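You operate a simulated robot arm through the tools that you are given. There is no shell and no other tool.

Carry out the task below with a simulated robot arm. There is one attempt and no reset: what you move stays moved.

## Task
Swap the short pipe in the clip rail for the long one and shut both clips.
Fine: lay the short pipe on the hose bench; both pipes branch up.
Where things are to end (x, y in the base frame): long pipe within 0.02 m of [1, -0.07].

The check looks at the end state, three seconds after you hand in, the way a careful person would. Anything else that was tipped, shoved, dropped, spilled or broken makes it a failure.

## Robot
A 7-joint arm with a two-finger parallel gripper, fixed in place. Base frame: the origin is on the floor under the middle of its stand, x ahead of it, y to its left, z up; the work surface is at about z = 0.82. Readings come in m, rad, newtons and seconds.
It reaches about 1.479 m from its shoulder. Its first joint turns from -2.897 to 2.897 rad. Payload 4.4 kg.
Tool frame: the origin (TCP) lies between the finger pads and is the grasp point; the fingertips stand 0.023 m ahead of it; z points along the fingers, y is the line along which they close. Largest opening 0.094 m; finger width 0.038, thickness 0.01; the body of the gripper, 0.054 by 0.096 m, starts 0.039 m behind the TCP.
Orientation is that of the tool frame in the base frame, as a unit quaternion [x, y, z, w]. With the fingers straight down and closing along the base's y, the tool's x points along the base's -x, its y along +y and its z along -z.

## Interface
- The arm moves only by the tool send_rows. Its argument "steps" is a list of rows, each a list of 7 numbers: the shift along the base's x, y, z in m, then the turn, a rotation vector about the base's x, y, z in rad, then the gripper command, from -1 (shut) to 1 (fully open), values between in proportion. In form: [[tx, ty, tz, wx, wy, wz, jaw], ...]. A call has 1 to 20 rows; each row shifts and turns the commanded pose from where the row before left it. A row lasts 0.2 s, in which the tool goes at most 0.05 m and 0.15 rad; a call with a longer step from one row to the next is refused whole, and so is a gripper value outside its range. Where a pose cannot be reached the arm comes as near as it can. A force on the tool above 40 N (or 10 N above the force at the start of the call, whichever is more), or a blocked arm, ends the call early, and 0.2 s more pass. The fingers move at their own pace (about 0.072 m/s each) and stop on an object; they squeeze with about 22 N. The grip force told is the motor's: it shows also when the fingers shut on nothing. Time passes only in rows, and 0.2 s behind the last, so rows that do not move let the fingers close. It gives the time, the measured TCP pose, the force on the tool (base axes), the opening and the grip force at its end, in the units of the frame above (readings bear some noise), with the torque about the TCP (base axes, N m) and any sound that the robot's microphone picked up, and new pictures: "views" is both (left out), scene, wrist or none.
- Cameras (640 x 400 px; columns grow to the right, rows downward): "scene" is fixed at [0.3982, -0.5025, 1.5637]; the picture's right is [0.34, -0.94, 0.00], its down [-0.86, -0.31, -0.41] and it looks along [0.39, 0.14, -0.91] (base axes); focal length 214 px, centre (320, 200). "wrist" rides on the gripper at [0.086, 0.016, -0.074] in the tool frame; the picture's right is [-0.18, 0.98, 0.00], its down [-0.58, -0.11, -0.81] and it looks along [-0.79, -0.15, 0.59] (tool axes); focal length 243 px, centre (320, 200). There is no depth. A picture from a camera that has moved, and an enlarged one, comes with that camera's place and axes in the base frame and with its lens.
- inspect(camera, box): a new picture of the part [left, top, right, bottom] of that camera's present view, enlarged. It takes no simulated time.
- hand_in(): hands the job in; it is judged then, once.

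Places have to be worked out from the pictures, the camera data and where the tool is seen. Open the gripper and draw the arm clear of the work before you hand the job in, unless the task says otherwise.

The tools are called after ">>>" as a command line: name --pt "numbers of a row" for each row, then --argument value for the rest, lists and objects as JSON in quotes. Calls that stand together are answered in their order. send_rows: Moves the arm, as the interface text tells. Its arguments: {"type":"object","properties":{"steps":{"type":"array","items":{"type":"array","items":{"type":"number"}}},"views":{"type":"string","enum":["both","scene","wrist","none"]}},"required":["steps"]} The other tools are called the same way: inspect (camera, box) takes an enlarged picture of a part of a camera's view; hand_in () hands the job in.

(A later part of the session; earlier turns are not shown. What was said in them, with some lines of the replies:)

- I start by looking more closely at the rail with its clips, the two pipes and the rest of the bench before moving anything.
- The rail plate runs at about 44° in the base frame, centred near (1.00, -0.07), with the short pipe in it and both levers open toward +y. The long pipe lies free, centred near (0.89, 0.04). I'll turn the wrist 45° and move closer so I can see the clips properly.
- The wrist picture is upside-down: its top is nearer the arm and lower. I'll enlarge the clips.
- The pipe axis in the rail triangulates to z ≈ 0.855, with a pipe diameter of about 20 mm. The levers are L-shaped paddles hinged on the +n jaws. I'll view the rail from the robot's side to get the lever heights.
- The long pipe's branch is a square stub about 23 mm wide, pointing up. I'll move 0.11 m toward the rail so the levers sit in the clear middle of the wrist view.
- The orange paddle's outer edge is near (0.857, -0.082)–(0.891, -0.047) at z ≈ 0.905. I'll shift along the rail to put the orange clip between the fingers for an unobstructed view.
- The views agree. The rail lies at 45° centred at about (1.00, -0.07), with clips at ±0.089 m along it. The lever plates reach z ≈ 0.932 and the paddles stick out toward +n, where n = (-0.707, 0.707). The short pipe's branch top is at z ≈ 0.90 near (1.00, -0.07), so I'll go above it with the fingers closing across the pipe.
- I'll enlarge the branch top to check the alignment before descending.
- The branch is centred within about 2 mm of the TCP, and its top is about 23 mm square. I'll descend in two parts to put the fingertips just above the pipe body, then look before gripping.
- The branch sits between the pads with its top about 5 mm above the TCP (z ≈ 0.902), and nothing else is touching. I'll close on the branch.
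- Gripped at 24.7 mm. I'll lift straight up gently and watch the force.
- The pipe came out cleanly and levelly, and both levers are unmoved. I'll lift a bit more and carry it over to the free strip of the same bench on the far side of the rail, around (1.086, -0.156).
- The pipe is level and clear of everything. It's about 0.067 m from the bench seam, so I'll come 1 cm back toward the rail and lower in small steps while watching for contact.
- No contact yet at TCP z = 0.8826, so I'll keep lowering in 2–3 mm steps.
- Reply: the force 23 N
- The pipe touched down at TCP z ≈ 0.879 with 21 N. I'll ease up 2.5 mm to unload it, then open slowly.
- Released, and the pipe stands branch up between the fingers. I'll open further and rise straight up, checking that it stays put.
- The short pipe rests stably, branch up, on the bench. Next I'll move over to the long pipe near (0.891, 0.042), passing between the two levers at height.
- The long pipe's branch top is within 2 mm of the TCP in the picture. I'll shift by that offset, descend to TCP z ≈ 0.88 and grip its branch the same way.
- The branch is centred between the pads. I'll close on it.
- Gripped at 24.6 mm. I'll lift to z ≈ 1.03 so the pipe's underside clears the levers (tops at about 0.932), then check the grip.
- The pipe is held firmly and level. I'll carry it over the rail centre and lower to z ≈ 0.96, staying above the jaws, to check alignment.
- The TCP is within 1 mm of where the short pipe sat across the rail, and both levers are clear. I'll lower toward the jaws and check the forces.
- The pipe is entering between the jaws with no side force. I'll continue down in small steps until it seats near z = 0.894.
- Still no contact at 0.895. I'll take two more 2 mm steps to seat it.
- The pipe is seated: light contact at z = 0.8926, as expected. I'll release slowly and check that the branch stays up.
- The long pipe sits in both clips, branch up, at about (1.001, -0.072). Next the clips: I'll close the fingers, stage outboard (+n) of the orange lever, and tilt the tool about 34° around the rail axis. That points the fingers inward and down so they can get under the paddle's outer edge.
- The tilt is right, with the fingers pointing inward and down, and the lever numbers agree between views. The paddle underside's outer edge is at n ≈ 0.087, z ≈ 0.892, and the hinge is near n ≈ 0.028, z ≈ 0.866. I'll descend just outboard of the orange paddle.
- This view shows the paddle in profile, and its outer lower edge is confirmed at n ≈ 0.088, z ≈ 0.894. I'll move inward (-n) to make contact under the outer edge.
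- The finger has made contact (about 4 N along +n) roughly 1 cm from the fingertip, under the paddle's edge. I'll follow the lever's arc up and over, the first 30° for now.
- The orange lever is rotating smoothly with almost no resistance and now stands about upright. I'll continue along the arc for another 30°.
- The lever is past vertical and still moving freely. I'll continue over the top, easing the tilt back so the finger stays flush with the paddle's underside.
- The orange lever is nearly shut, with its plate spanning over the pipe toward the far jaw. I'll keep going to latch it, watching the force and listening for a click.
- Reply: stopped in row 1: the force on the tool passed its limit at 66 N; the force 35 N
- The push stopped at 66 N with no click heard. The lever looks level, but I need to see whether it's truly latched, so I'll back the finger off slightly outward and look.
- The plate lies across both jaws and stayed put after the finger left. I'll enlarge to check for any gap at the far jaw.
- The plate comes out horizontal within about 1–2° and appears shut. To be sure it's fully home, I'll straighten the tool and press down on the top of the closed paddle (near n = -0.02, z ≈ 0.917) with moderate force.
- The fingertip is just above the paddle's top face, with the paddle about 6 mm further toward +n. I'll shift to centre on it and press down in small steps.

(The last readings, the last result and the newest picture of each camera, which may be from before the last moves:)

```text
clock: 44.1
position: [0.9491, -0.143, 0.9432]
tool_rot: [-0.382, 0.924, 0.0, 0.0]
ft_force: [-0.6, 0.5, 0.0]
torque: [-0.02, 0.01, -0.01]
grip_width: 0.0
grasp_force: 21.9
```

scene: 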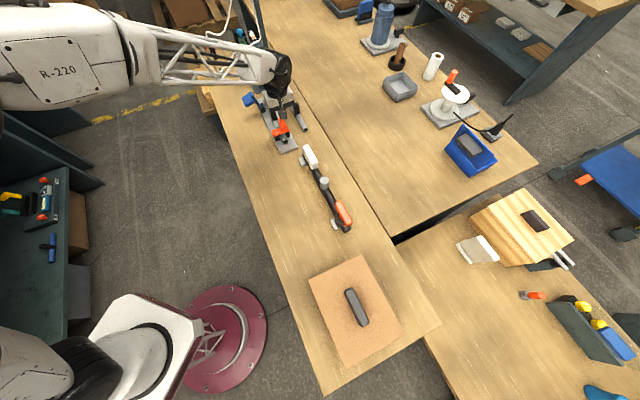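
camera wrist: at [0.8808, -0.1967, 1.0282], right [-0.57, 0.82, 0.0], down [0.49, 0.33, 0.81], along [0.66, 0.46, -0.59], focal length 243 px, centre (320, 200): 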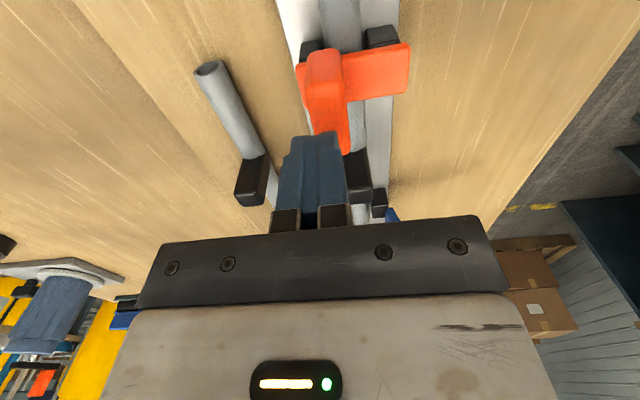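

No contact yet with the tip at z ≈ 0.920, so I'll keep pressing down in 2 mm steps.

>>> send_rows --pt "0 0 -0.002 0 0 0 -1" --pt "0 0 -0.002 0 0 0 -1" --pt "0 0 0 0 0 0 -1" --views "wrist"

>>> inspect --camera "wrist" --box '[180, 20, 460, 235]'

```text
clock: 45.0
position: [0.9487, -0.1411, 0.9396]
tool_rot: [-0.383, 0.924, 0.0, 0.0]
ft_force: [0.5, 0.9, 2.9]
torque: [0.04, -0.01, 0.03]
grip_width: 0.0002
grasp_force: 22.4
camera wrist: at [0.8758, -0.1927, 1.014], right [-0.57, 0.82, 0.0], down [0.49, 0.33, 0.81], along [0.67, 0.46, -0.59], focal length 243 px, centre (320, 200)
```

wrist: 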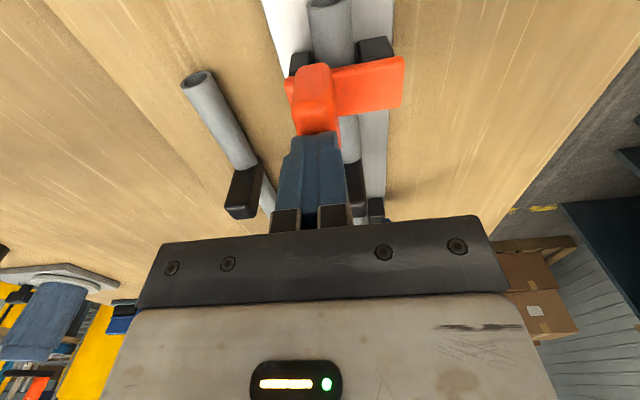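

```text
1.86 times, centred on (320, 128) of wrist
camera zoom: at [0.8758, -0.1927, 1.014], right [-0.57, 0.82, 0.0], down [0.49, 0.33, 0.81], along [0.67, 0.46, -0.59], focal length 451 px, centre (320, 335)
```

zoom: 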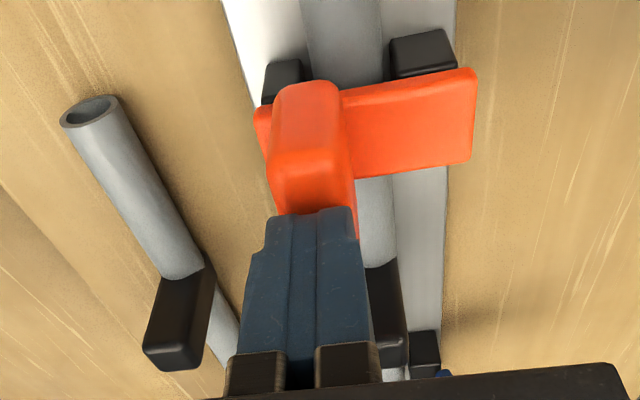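

Light contact with the tip at 0.9166. I'll press a few millimetres more to see whether the lever moves or clicks.

>>> send_rows --pt "0 0 -0.0015 0 0 0 -1" --pt "0 0 -0.0015 0 0 0 -1" --pt "0 0 0 0 0 0 -1" --views "none"

```text
clock: 45.8
position: [0.9501, -0.1425, 0.938]
tool_rot: [-0.383, 0.924, -0.002, 0.001]
ft_force: [-8.4, -3.8, 34.8]
torque: [-0.1, 0.41, 0.0]
grip_width: 0.0
grasp_force: 21.9
```

At 35 N the lever doesn't budge: it's on its hard stop with the plate level, so the orange clip is shut. I'll now rise, cross over to stage outboard of the blue lever, and tilt the tool as before.

>>> send_rows --pt "0 0 0.004 0 0 0 -1" --pt "0 0 0.03 0 0 0 -1" --pt "0 0 0.04 0 0 0 -1" --pt "0 0.042 0 0 0 0 -1" --pt "0 0.042 0 0 0 0 -1" --pt "0 0.042 0 0 0 0 -1" --pt "0 0.042 0 0 0 0 -1" --pt "0 0.041 0 -0.105 -0.105 0 -1" --pt "0 0.04 0 -0.105 -0.105 0 -1" --pt "0 0 0 -0.105 -0.105 0 -1" --pt "0 0 0 -0.105 -0.105 0 -1" --pt "0 0 0 0 0 0 -1" --views "both"

>>> inspect --camera "scene" --box '[220, 80, 320, 160]'

>>> inspect --camera "wrist" --box '[120, 20, 440, 235]'

```text
clock: 48.4
position: [0.9482, 0.107, 1.0092]
tool_rot: [-0.366, 0.883, -0.271, 0.113]
ft_force: [-0.8, 0.0, 0.1]
torque: [0.03, 0.02, -0.02]
grip_width: 0.0
grasp_force: 22.0
camera wrist: at [0.8471, 0.0843, 1.0625], right [-0.45, 0.71, -0.55], down [0.15, 0.67, 0.73], along [0.88, 0.24, -0.41], focal length 243 px, centre (320, 200)
```

scene: 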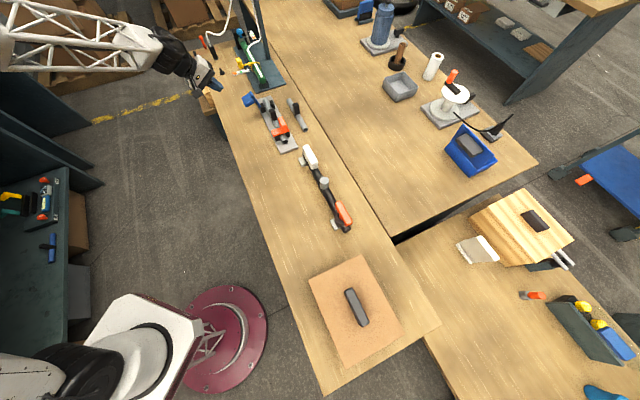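
wrist: 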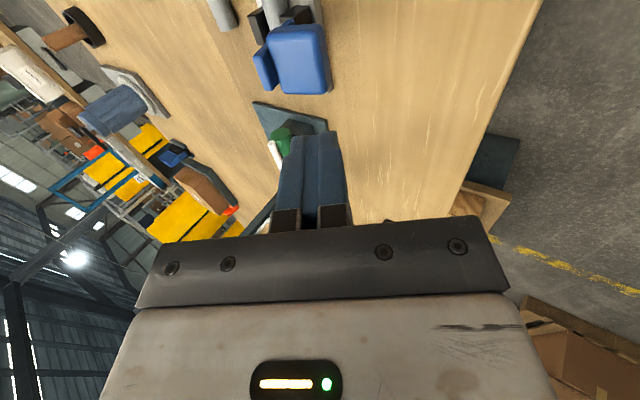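

```text
5.00 times, centred on (270, 120) of scene
camera zoom: at [0.3982, -0.5025, 1.5637], right [0.34, -0.94, 0.0], down [-0.86, -0.31, -0.41], along [0.39, 0.14, -0.91], focal length 1072 px, centre (570, 600)
```

zoom: 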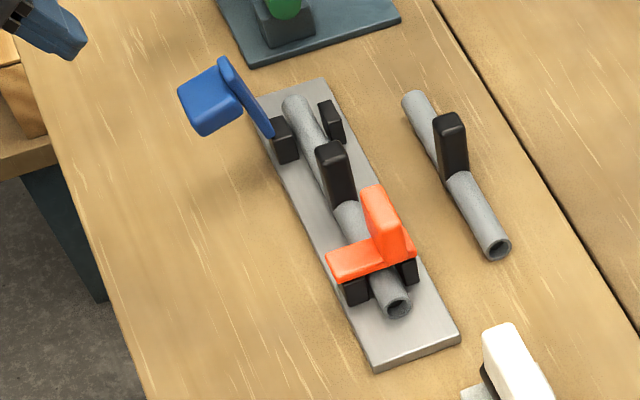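

```text
1.86 times, centred on (280, 128) of wrist
camera zoom: at [0.8471, 0.0843, 1.0625], right [-0.45, 0.71, -0.55], down [0.15, 0.67, 0.73], along [0.88, 0.24, -0.41], focal length 451 px, centre (394, 335)
```

zoom: 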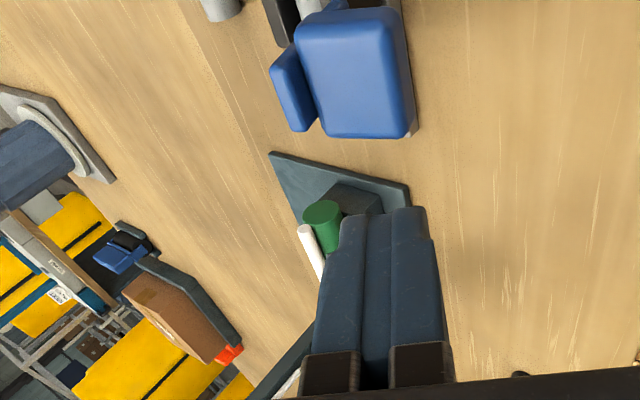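

The orange clip stays shut, and the blue paddle has the same geometry mirrored to s ≈ +0.09. I'll descend outboard of the blue paddle and bring the finger in to contact, as with the orange one.

>>> send_rows --pt "0.004 -0.004 -0.035 0 0 0 -1" --pt "0.005 -0.005 -0.035 0 0 0 -1" --pt "0.005 -0.005 -0.03 0 0 0 -1" --pt "0.004 -0.004 -0.015 0 0 0 -1" --pt "0.0085 -0.0085 0 0 0 0 -1" --pt "0 0 0 0 0 0 -1" --views "wrist"

>>> inspect --camera "wrist" --box '[180, 40, 440, 235]'

```text
clock: 49.8
position: [0.9736, 0.0825, 0.8947]
tool_rot: [-0.365, 0.883, -0.271, 0.113]
ft_force: [-0.3, -0.2, 0.0]
torque: [0.0, -0.04, 0.0]
grip_width: 0.0
grasp_force: 21.8
camera wrist: at [0.8737, 0.0583, 0.948], right [-0.45, 0.71, -0.55], down [0.16, 0.67, 0.73], along [0.88, 0.24, -0.41], focal length 243 px, centre (320, 200)
```

wrist: 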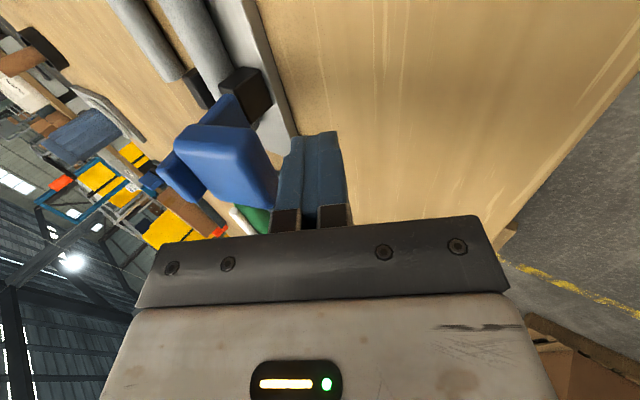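

```text
2.05 times, centred on (310, 138) of wrist
camera zoom: at [0.8737, 0.0583, 0.948], right [-0.45, 0.71, -0.55], down [0.16, 0.67, 0.73], along [0.88, 0.24, -0.41], focal length 498 px, centre (340, 328)
```

zoom: 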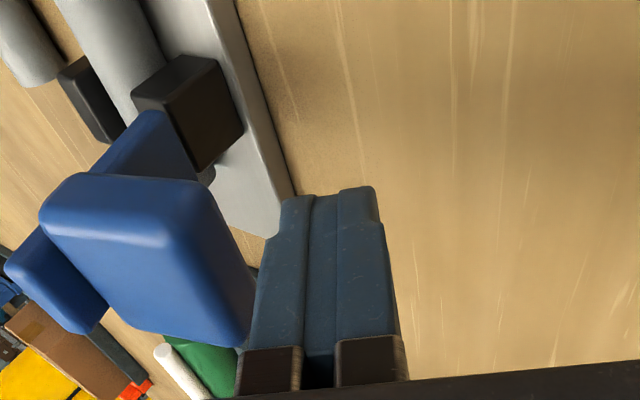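

No contact yet at n ≈ 0.127. I'll close in the last 2 cm.

>>> send_rows --pt "0.0085 -0.0085 0 0 0 0 -1" --pt "0.0045 -0.0045 0 0 0 0 -1" --pt "0.002 -0.002 0.002 0 0 0 -1" --pt "0 0 0 0 0 0 -1" --views "wrist"

>>> inspect --camera "wrist" --box '[180, 40, 440, 235]'

```text
clock: 50.8
position: [0.9913, 0.0664, 0.8977]
tool_rot: [-0.366, 0.883, -0.27, 0.112]
ft_force: [-0.5, 3.1, 0.2]
torque: [0.08, -0.03, 0.03]
grip_width: 0.0
grasp_force: 22.0
camera wrist: at [0.8901, 0.0424, 0.9505], right [-0.45, 0.71, -0.55], down [0.16, 0.67, 0.73], along [0.88, 0.24, -0.41], focal length 243 px, centre (320, 200)
```

wrist: 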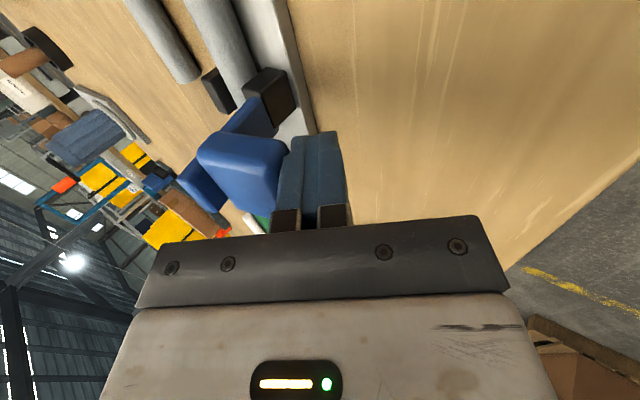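

```text
2.05 times, centred on (310, 138) of wrist
camera zoom: at [0.8901, 0.0424, 0.9505], right [-0.45, 0.71, -0.55], down [0.16, 0.67, 0.73], along [0.88, 0.24, -0.41], focal length 498 px, centre (340, 328)
```

zoom: 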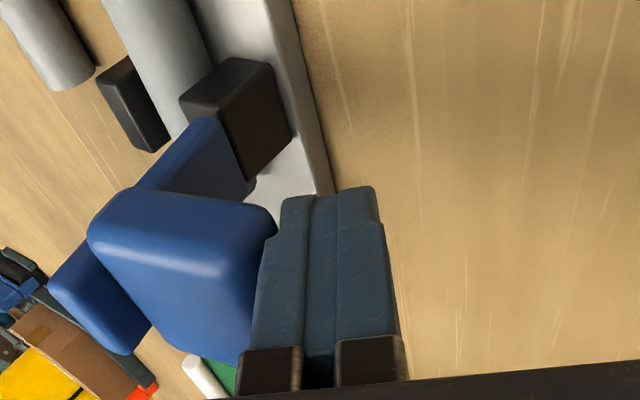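

Contact at about 3 N, in the same geometry as the orange lever. I'll follow the same arc through the first 60°.

>>> send_rows --pt "0.0041 -0.0041 0.0103 0 0 0 -1" --pt "0.0053 -0.0053 0.0091 0 0 0 -1" --pt "0.0063 -0.0063 0.0076 0 0 0 -1" --pt "0.0072 -0.0072 0.006 0 0 0 -1" --pt "0.0078 -0.0078 0.0041 0 0 0 -1" --pt "0.0082 -0.0082 0.0022 0 0 0 -1" --pt "0 0 0 0 0 0 -1" --views "both"

>>> inspect --camera "wrist" --box '[180, 40, 440, 235]'

>>> inspect --camera "scene" --box '[220, 80, 320, 160]'

```text
clock: 52.4
position: [1.029, 0.0253, 0.937]
tool_rot: [-0.366, 0.883, -0.27, 0.112]
ft_force: [0.0, 0.1, -0.3]
torque: [0.0, -0.01, 0.0]
grip_width: 0.0
grasp_force: 22.4
camera wrist: at [0.9277, 0.0026, 0.9895], right [-0.45, 0.71, -0.55], down [0.16, 0.67, 0.73], along [0.88, 0.24, -0.41], focal length 243 px, centre (320, 200)
```

scene: 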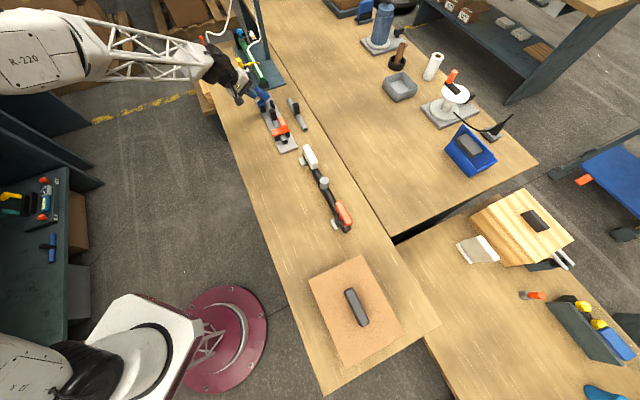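
wrist: 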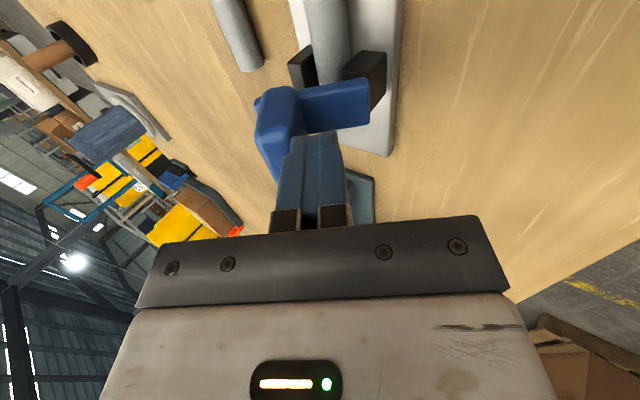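

```text
2.05 times, centred on (310, 138) of wrist
camera zoom: at [0.9277, 0.0026, 0.9895], right [-0.45, 0.71, -0.55], down [0.16, 0.67, 0.73], along [0.88, 0.24, -0.41], focal length 498 px, centre (340, 328)
```

zoom: 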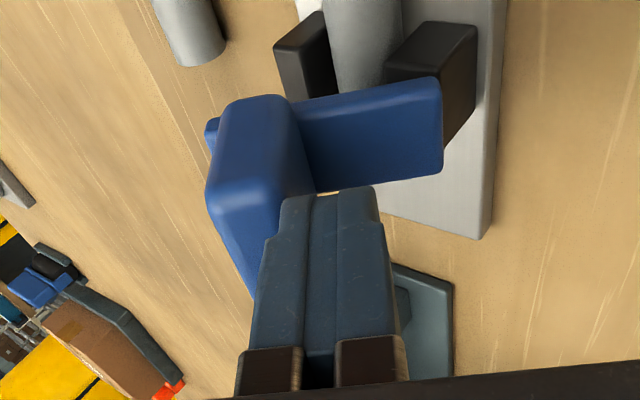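

```text
5.00 times, centred on (270, 120) of scene
camera zoom: at [0.3982, -0.5025, 1.5637], right [0.34, -0.94, 0.0], down [-0.86, -0.31, -0.41], along [0.39, 0.14, -0.91], focal length 1072 px, centre (570, 600)
```

zoom: 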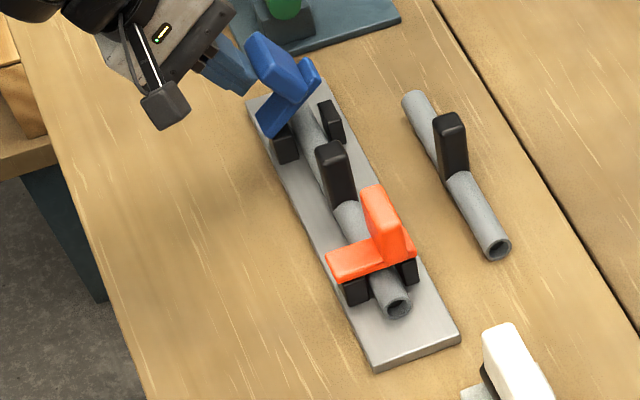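

The blue lever is past vertical and moving freely. I'll continue over the top to where the orange one was almost shut.

>>> send_rows --pt "0.0083 -0.0083 0 0 0 0 -1" --pt "0.0086 -0.0086 0 0.0864 0.0864 0 -1" --pt "0.0083 -0.0083 -0.0023 0.0864 0.0864 0 -1" --pt "0 0 0 0 0 0 -1" --views "both"

>>> inspect --camera "wrist" --box '[180, 40, 440, 235]'

>>> inspect --camera "scene" --box '[220, 80, 320, 160]'

```text
clock: 53.4
position: [1.0526, 0.0005, 0.9345]
tool_rot: [-0.377, 0.91, -0.161, 0.066]
ft_force: [-1.1, 0.0, -0.1]
torque: [0.0, 0.04, -0.02]
grip_width: 0.0
grasp_force: 22.0
camera wrist: at [0.9628, -0.0329, 0.999], right [-0.52, 0.78, -0.34], down [0.29, 0.53, 0.79], along [0.8, 0.32, -0.51], focal length 243 px, centre (320, 200)
```

scene: 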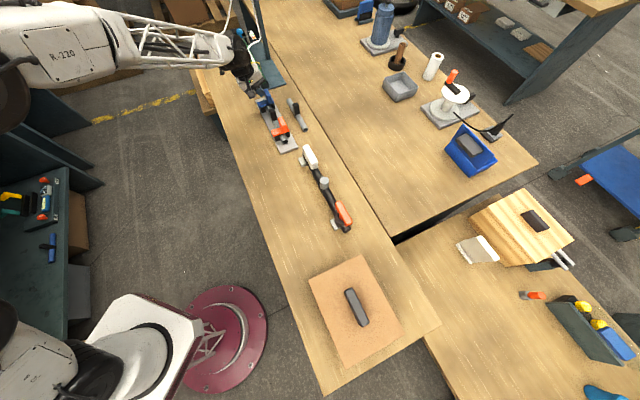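
wrist: 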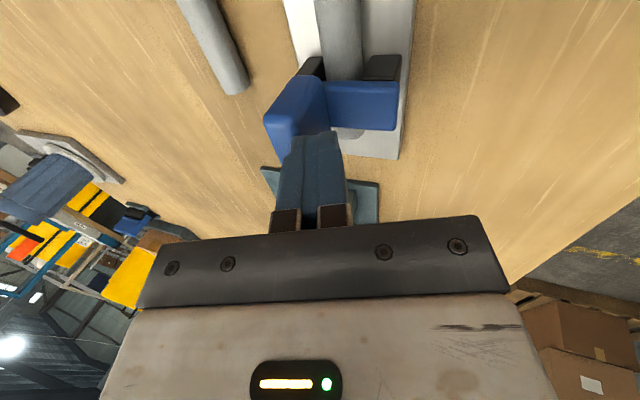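

```text
2.05 times, centred on (310, 138) of wrist
camera zoom: at [0.9628, -0.0329, 0.999], right [-0.52, 0.78, -0.34], down [0.29, 0.53, 0.79], along [0.8, 0.32, -0.51], focal length 498 px, centre (340, 328)
```

zoom: 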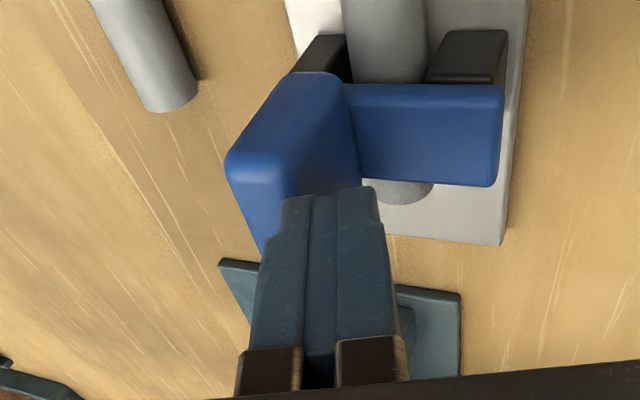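

```text
5.00 times, centred on (270, 120) of scene
camera zoom: at [0.3982, -0.5025, 1.5637], right [0.34, -0.94, 0.0], down [-0.86, -0.31, -0.41], along [0.39, 0.14, -0.91], focal length 1072 px, centre (570, 600)
```

zoom: 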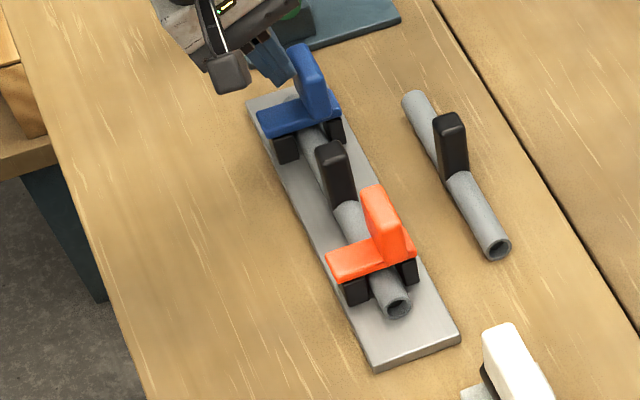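

Blue is nearly shut. I'll finish in small 3 mm steps so it meets its stop gently.

>>> send_rows --pt "0.002 -0.002 -0.0008 0.02 0.02 0 -1" --pt "0.002 -0.002 -0.0008 0.02 0.02 0 -1" --pt "0 0 0 0 0 0 -1" --views "none"

```text
clock: 53.9
position: [1.0556, -0.001, 0.9332]
tool_rot: [-0.379, 0.912, -0.143, 0.058]
ft_force: [-24.7, 6.6, 11.6]
torque: [-0.01, 0.34, -0.22]
grip_width: 0.0002
grasp_force: 22.2
stopped in row 2: the force on the tool passed its limit at 48 N (the readings are from after the stop); the commanded pose is now the measured one
```

It met the same hard stop as the orange lever (n ≈ 0.0095, z ≈ 0.933). I'll back the finger off outward and up, straighten the tool, and inspect both clips.

>>> send_rows --pt "-0.006 0.006 0.002 0 0 0 -1" --pt "-0.01 0.01 0.01 0 0 0 -1" --pt "-0.02 0.02 0.025 0 0 0 -1" --pt "-0.02 0.02 0.03 0.1 0.1 0 -1" --pt "-0.01 0.01 0.02 0.1 0.1 0 -1" --pt "0 0 0 0 0 0 -1" --views "both"

>>> inspect --camera "scene" --box '[255, 90, 305, 145]'

>>> inspect --camera "scene" --box '[260, 85, 296, 115]'

>>> inspect --camera "wrist" --box '[150, 0, 450, 200]'

```text
clock: 55.3
position: [0.9897, 0.0667, 1.0213]
tool_rot: [-0.384, 0.923, -0.013, 0.005]
ft_force: [-0.4, -0.3, 0.8]
torque: [-0.01, 0.0, 0.0]
grip_width: 0.0
grasp_force: 21.9
camera wrist: at [0.9134, 0.0175, 1.0953], right [-0.57, 0.82, -0.03], down [0.47, 0.35, 0.81], along [0.68, 0.44, -0.59], focal length 243 px, centre (320, 200)
```

scene: 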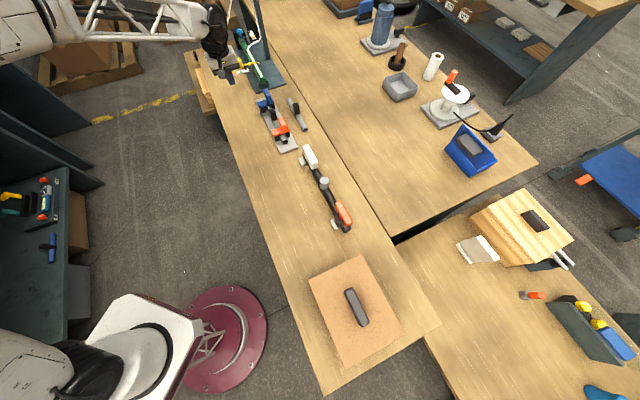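
wrist: 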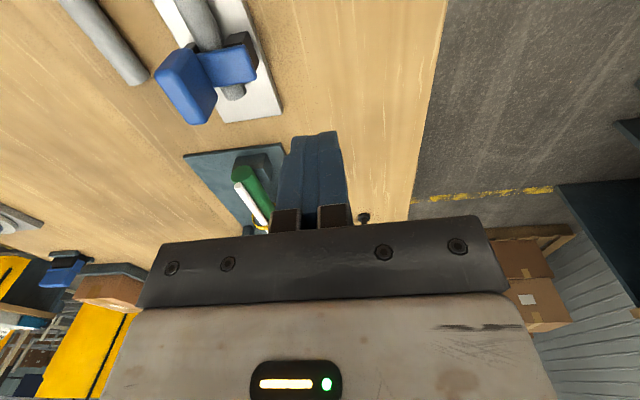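

```text
7.27 times, centred on (280, 118) of scene
camera zoom: at [0.3982, -0.5025, 1.5637], right [0.34, -0.94, 0.0], down [-0.86, -0.31, -0.41], along [0.39, 0.14, -0.91], focal length 1560 px, centre (611, 800)
```

zoom: 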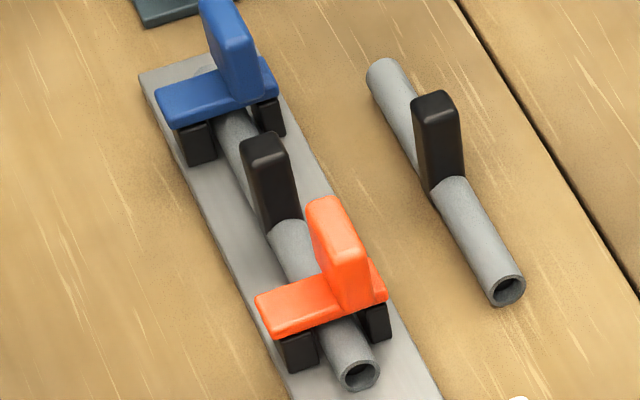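

```text
13.33 times, centred on (278, 100) of scene
camera zoom: at [0.3982, -0.5025, 1.5637], right [0.34, -0.94, 0.0], down [-0.86, -0.31, -0.41], along [0.39, 0.14, -0.91], focal length 2860 px, centre (880, 1533)
```

zoom: 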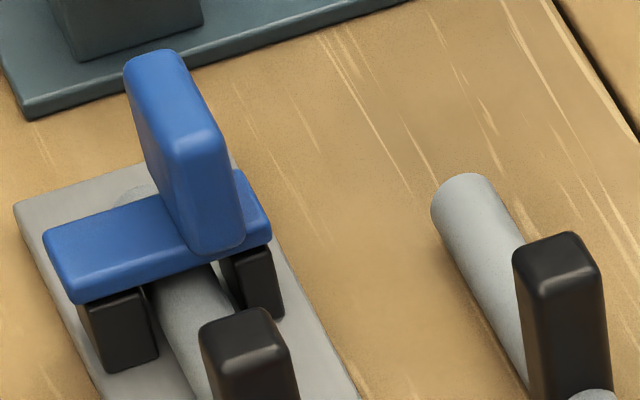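

```text
2.00 times, centred on (300, 100) of wrist
camera zoom: at [0.9134, 0.0175, 1.0953], right [-0.57, 0.82, -0.03], down [0.47, 0.35, 0.81], along [0.68, 0.44, -0.59], focal length 485 px, centre (360, 400)
```

zoom: 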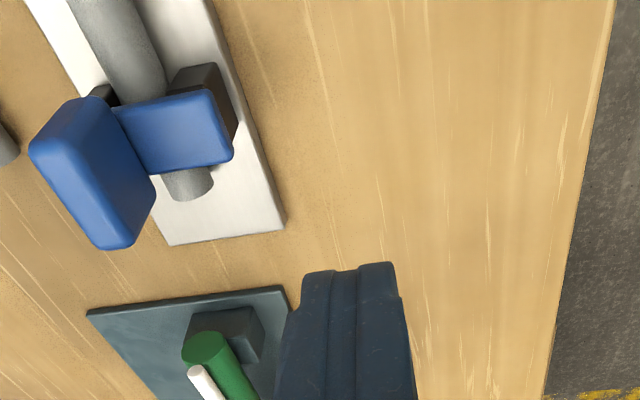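

Both plates measure horizontal in the picture, with the long pipe running through both clips. For certainty I'll press the blue paddle's top the same way I pressed the orange one, moving above it first.

>>> send_rows --pt "0.0281 -0.0285 0 0.02 0.02 0 -1" --pt "0.0281 -0.0285 0 0 0 0 -1" --pt "0.028 -0.0284 0 0 0 0 -1" --pt "0 0 -0.03 0 0 0 -1" --pt "0 0 -0.03 0 0 0 -1" --pt "0 0 0 0 0 0 -1" --views "wrist"

>>> inspect --camera "wrist" --box '[180, 20, 460, 235]'

```text
clock: 56.7
position: [1.0725, -0.0208, 0.9602]
tool_rot: [-0.383, 0.924, -0.001, 0.0]
ft_force: [-0.2, -0.3, -0.7]
torque: [0.01, 0.01, -0.02]
grip_width: 0.0
grasp_force: 22.0
camera wrist: at [0.998, -0.0711, 1.0353], right [-0.57, 0.82, 0.0], down [0.49, 0.34, 0.81], along [0.66, 0.46, -0.59], focal length 243 px, centre (320, 200)
```

wrist: 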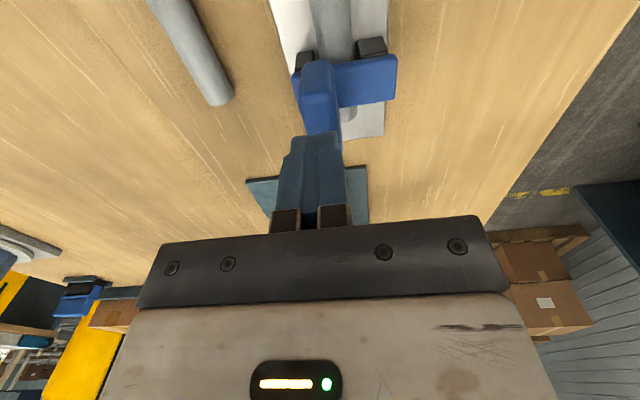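

```text
1.86 times, centred on (320, 128) of wrist
camera zoom: at [0.998, -0.0711, 1.0353], right [-0.57, 0.82, 0.0], down [0.49, 0.34, 0.81], along [0.66, 0.46, -0.59], focal length 451 px, centre (320, 335)
```

zoom: 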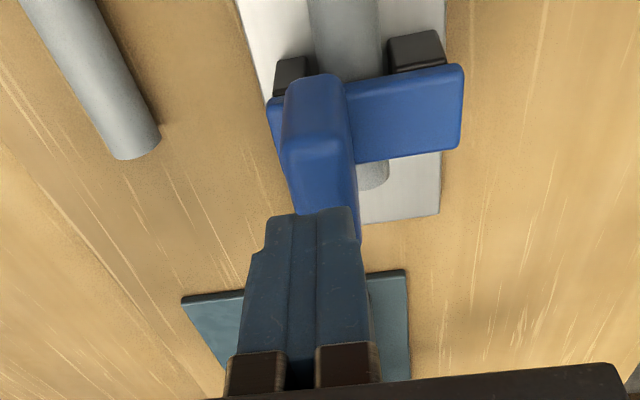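

The fingertip is over the top of the blue paddle. I'll press down in small steps to the level where the orange paddle made contact.

>>> send_rows --pt "0 0 -0.01 0 0 0 -1" --pt "0 0 -0.007 0 0 0 -1" --pt "0 0 -0.003 0 0 0 -1" --pt "0 0 -0.0015 0 0 0 -1" --pt "0 0 0 0 0 0 -1" --views "none"

```text
clock: 57.9
position: [1.0726, -0.0205, 0.94]
tool_rot: [-0.383, 0.924, -0.001, 0.0]
ft_force: [-2.6, 0.3, 8.0]
torque: [0.11, 0.0, 0.03]
grip_width: 0.0001
grasp_force: 21.8
```

Contact at z = 0.940 (8 N), the same height as the orange paddle. One firmer press to confirm it's on its stop.

>>> send_rows --pt "0 0 -0.0015 0 0 0 -1" --pt "0 0 -0.001 0 0 0 -1" --pt "0 0 0 0 0 0 -1" --views "none"

```text
clock: 58.7
position: [1.0735, -0.0206, 0.9384]
tool_rot: [-0.383, 0.924, -0.001, 0.001]
ft_force: [-7.0, -0.3, 28.7]
torque: [0.08, 0.23, 0.02]
grip_width: 0.0
grasp_force: 22.1
```

Blue is also solid on its stop at 29 N. I'll rise, open the gripper and move back to a vantage point to check the final state.

>>> send_rows --pt "0 0 0.004 0 0 0 -1" --pt "0 0 0.04 0 0 0 -1" --pt "0 0 0.045 0 0 0 -1" --pt "0 0 0.03 0 0 0 0" --pt "-0.04 -0.0245 0 0 0 0 1" --pt "-0.04 -0.0245 0 0 0 0 1" --pt "-0.04 -0.0245 0 0 0 0 1" --pt "-0.04 -0.0245 0 0 0 0 1" --pt "-0.04 -0.0245 0 0 0 0 1" --pt "-0.04 -0.0245 0 0 0 0 1" --pt "0 0 0 0 0 0 1" --views "both"

>>> inspect --camera "wrist" --box '[210, 20, 430, 235]'

>>> inspect --camera "scene" --box '[220, 80, 320, 160]'

```text
clock: 61.1
position: [0.8344, -0.1655, 1.0544]
tool_rot: [-0.384, 0.923, -0.001, 0.0]
ft_force: [0.3, 0.4, 0.8]
torque: [0.0, 0.01, 0.01]
grip_width: 0.0938
grasp_force: 0.0
camera wrist: at [0.7604, -0.2166, 1.13], right [-0.57, 0.82, 0.0], down [0.49, 0.34, 0.81], along [0.66, 0.46, -0.59], focal length 243 px, centre (320, 200)
```

scene: 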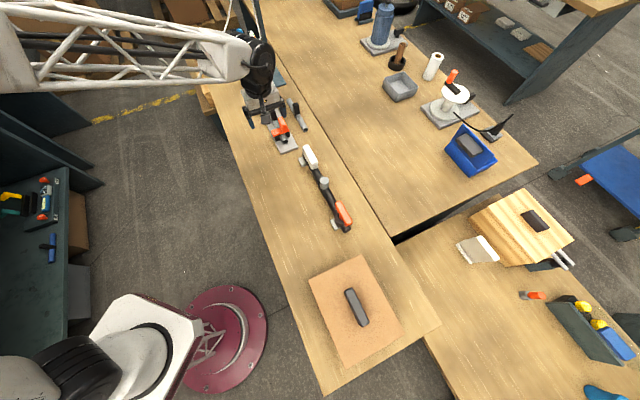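
wrist: 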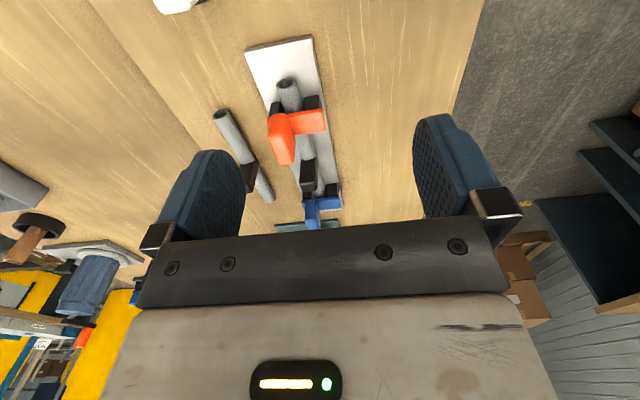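

```text
1.86 times, centred on (320, 128) of wrist
camera zoom: at [0.7604, -0.2166, 1.13], right [-0.57, 0.82, 0.0], down [0.49, 0.34, 0.81], along [0.66, 0.46, -0.59], focal length 451 px, centre (320, 335)
```

zoom: 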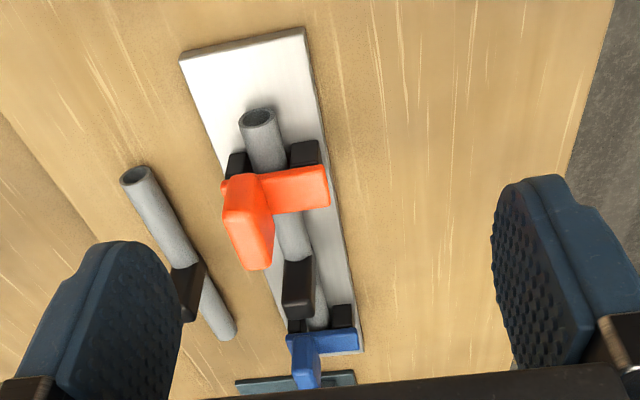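

```text
5.00 times, centred on (270, 120) of scene
camera zoom: at [0.3982, -0.5025, 1.5637], right [0.34, -0.94, 0.0], down [-0.86, -0.31, -0.41], along [0.39, 0.14, -0.91], focal length 1072 px, centre (570, 600)
```

zoom: 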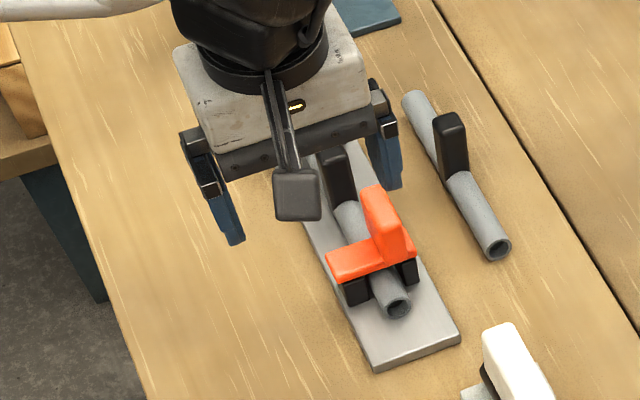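

The long pipe's near end is at s ≈ -0.134, so the pipe is centred on the rail. Both clips are shut and the short pipe is untouched with its branch up. I'll draw the arm clear and take one last look.

>>> send_rows --pt "-0.022 0.03 0.018 0 0 0 1" --pt "-0.022 0.03 0.018 0 0 0 1" --pt "-0.022 0.032 0.018 0 0 0 1" --pt "-0.022 0.034 0.018 0 0 0 1" --pt "-0.022 0.034 0.018 0 0 0 1" --pt "-0.022 0.034 0.018 0 0 0 1" --pt "0 0 0 0 0 0 1" --pt "0 0 0 0 0 0 1" --views "both"

>>> inspect --camera "scene" --box '[230, 70, 330, 160]'

```text
clock: 62.9
position: [0.7012, 0.0242, 1.1631]
tool_rot: [-0.383, 0.924, 0.0, -0.001]
ft_force: [0.3, -0.6, -0.5]
torque: [-0.01, 0.02, 0.01]
grip_width: 0.0942
grasp_force: 0.0
camera wrist: at [0.6281, -0.0254, 1.2378], right [-0.57, 0.82, 0.0], down [0.49, 0.34, 0.81], along [0.66, 0.46, -0.59], focal length 243 px, centre (320, 200)
```

scene: 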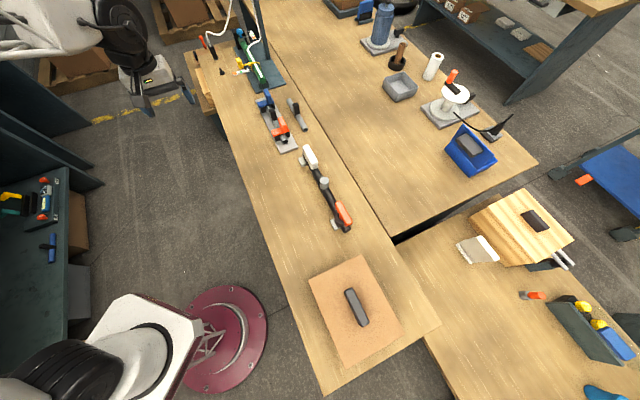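
wrist: 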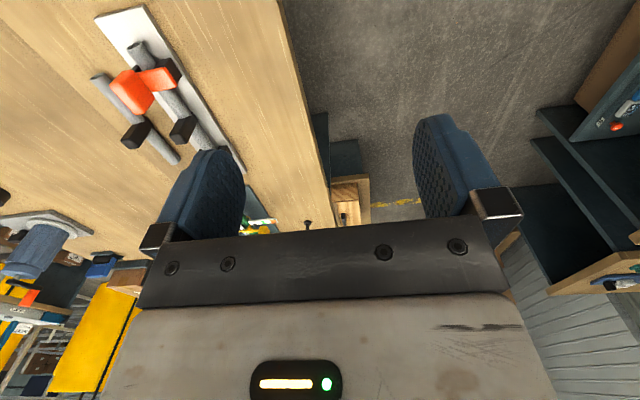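

```text
4.44 times, centred on (280, 115) of scene
camera zoom: at [0.3982, -0.5025, 1.5637], right [0.34, -0.94, 0.0], down [-0.86, -0.31, -0.41], along [0.39, 0.14, -0.91], focal length 953 px, centre (498, 578)
```

zoom: 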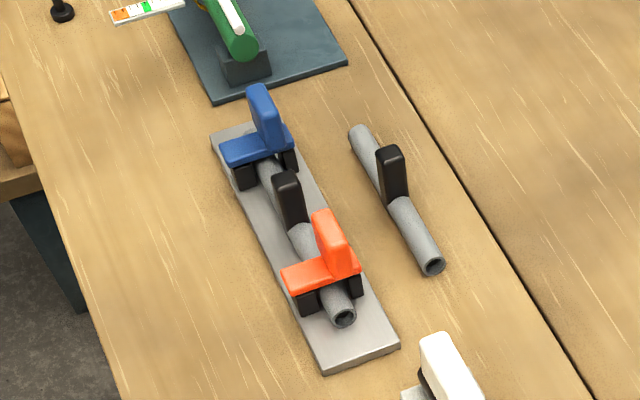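

The final view shows the long pipe, branch up, in the rail with both clips shut, and the short pipe resting branch up on the same bench. The rail hasn't moved, nothing else was disturbed, and the arm is clear with the gripper open, so I'm handing in.

>>> hand_in

```text
The job is handed in.
```

The long pipe is now in the clip rail with both clips shut, and the short pipe is lying on the bench. Both pipes have their branch up. The job is handed in, but I haven't seen the check's result.

- **Long pipe:** it runs through both clips, centred at about (1.00, -0.07) by my camera estimates, within a few millimetres of the target.
- **Clips:** I heard no click from either one. Both levers lie level on a firm stop, and neither moved when I pressed down on it with about 30 N.
- **Force limit:** each closing push tripped it as the lever reached its stop (66 N on the orange clip, 48 N on the blue). The pictures show no damage or shift of the rail.
- **Short pipe:** it rests at about (1.08, -0.15), beside the rail. I took the bench that holds the rail and the green hose rig to be the "hose bench".

In the final pictures nothing else looks moved or tipped. The gripper is open and the arm is clear of the work.
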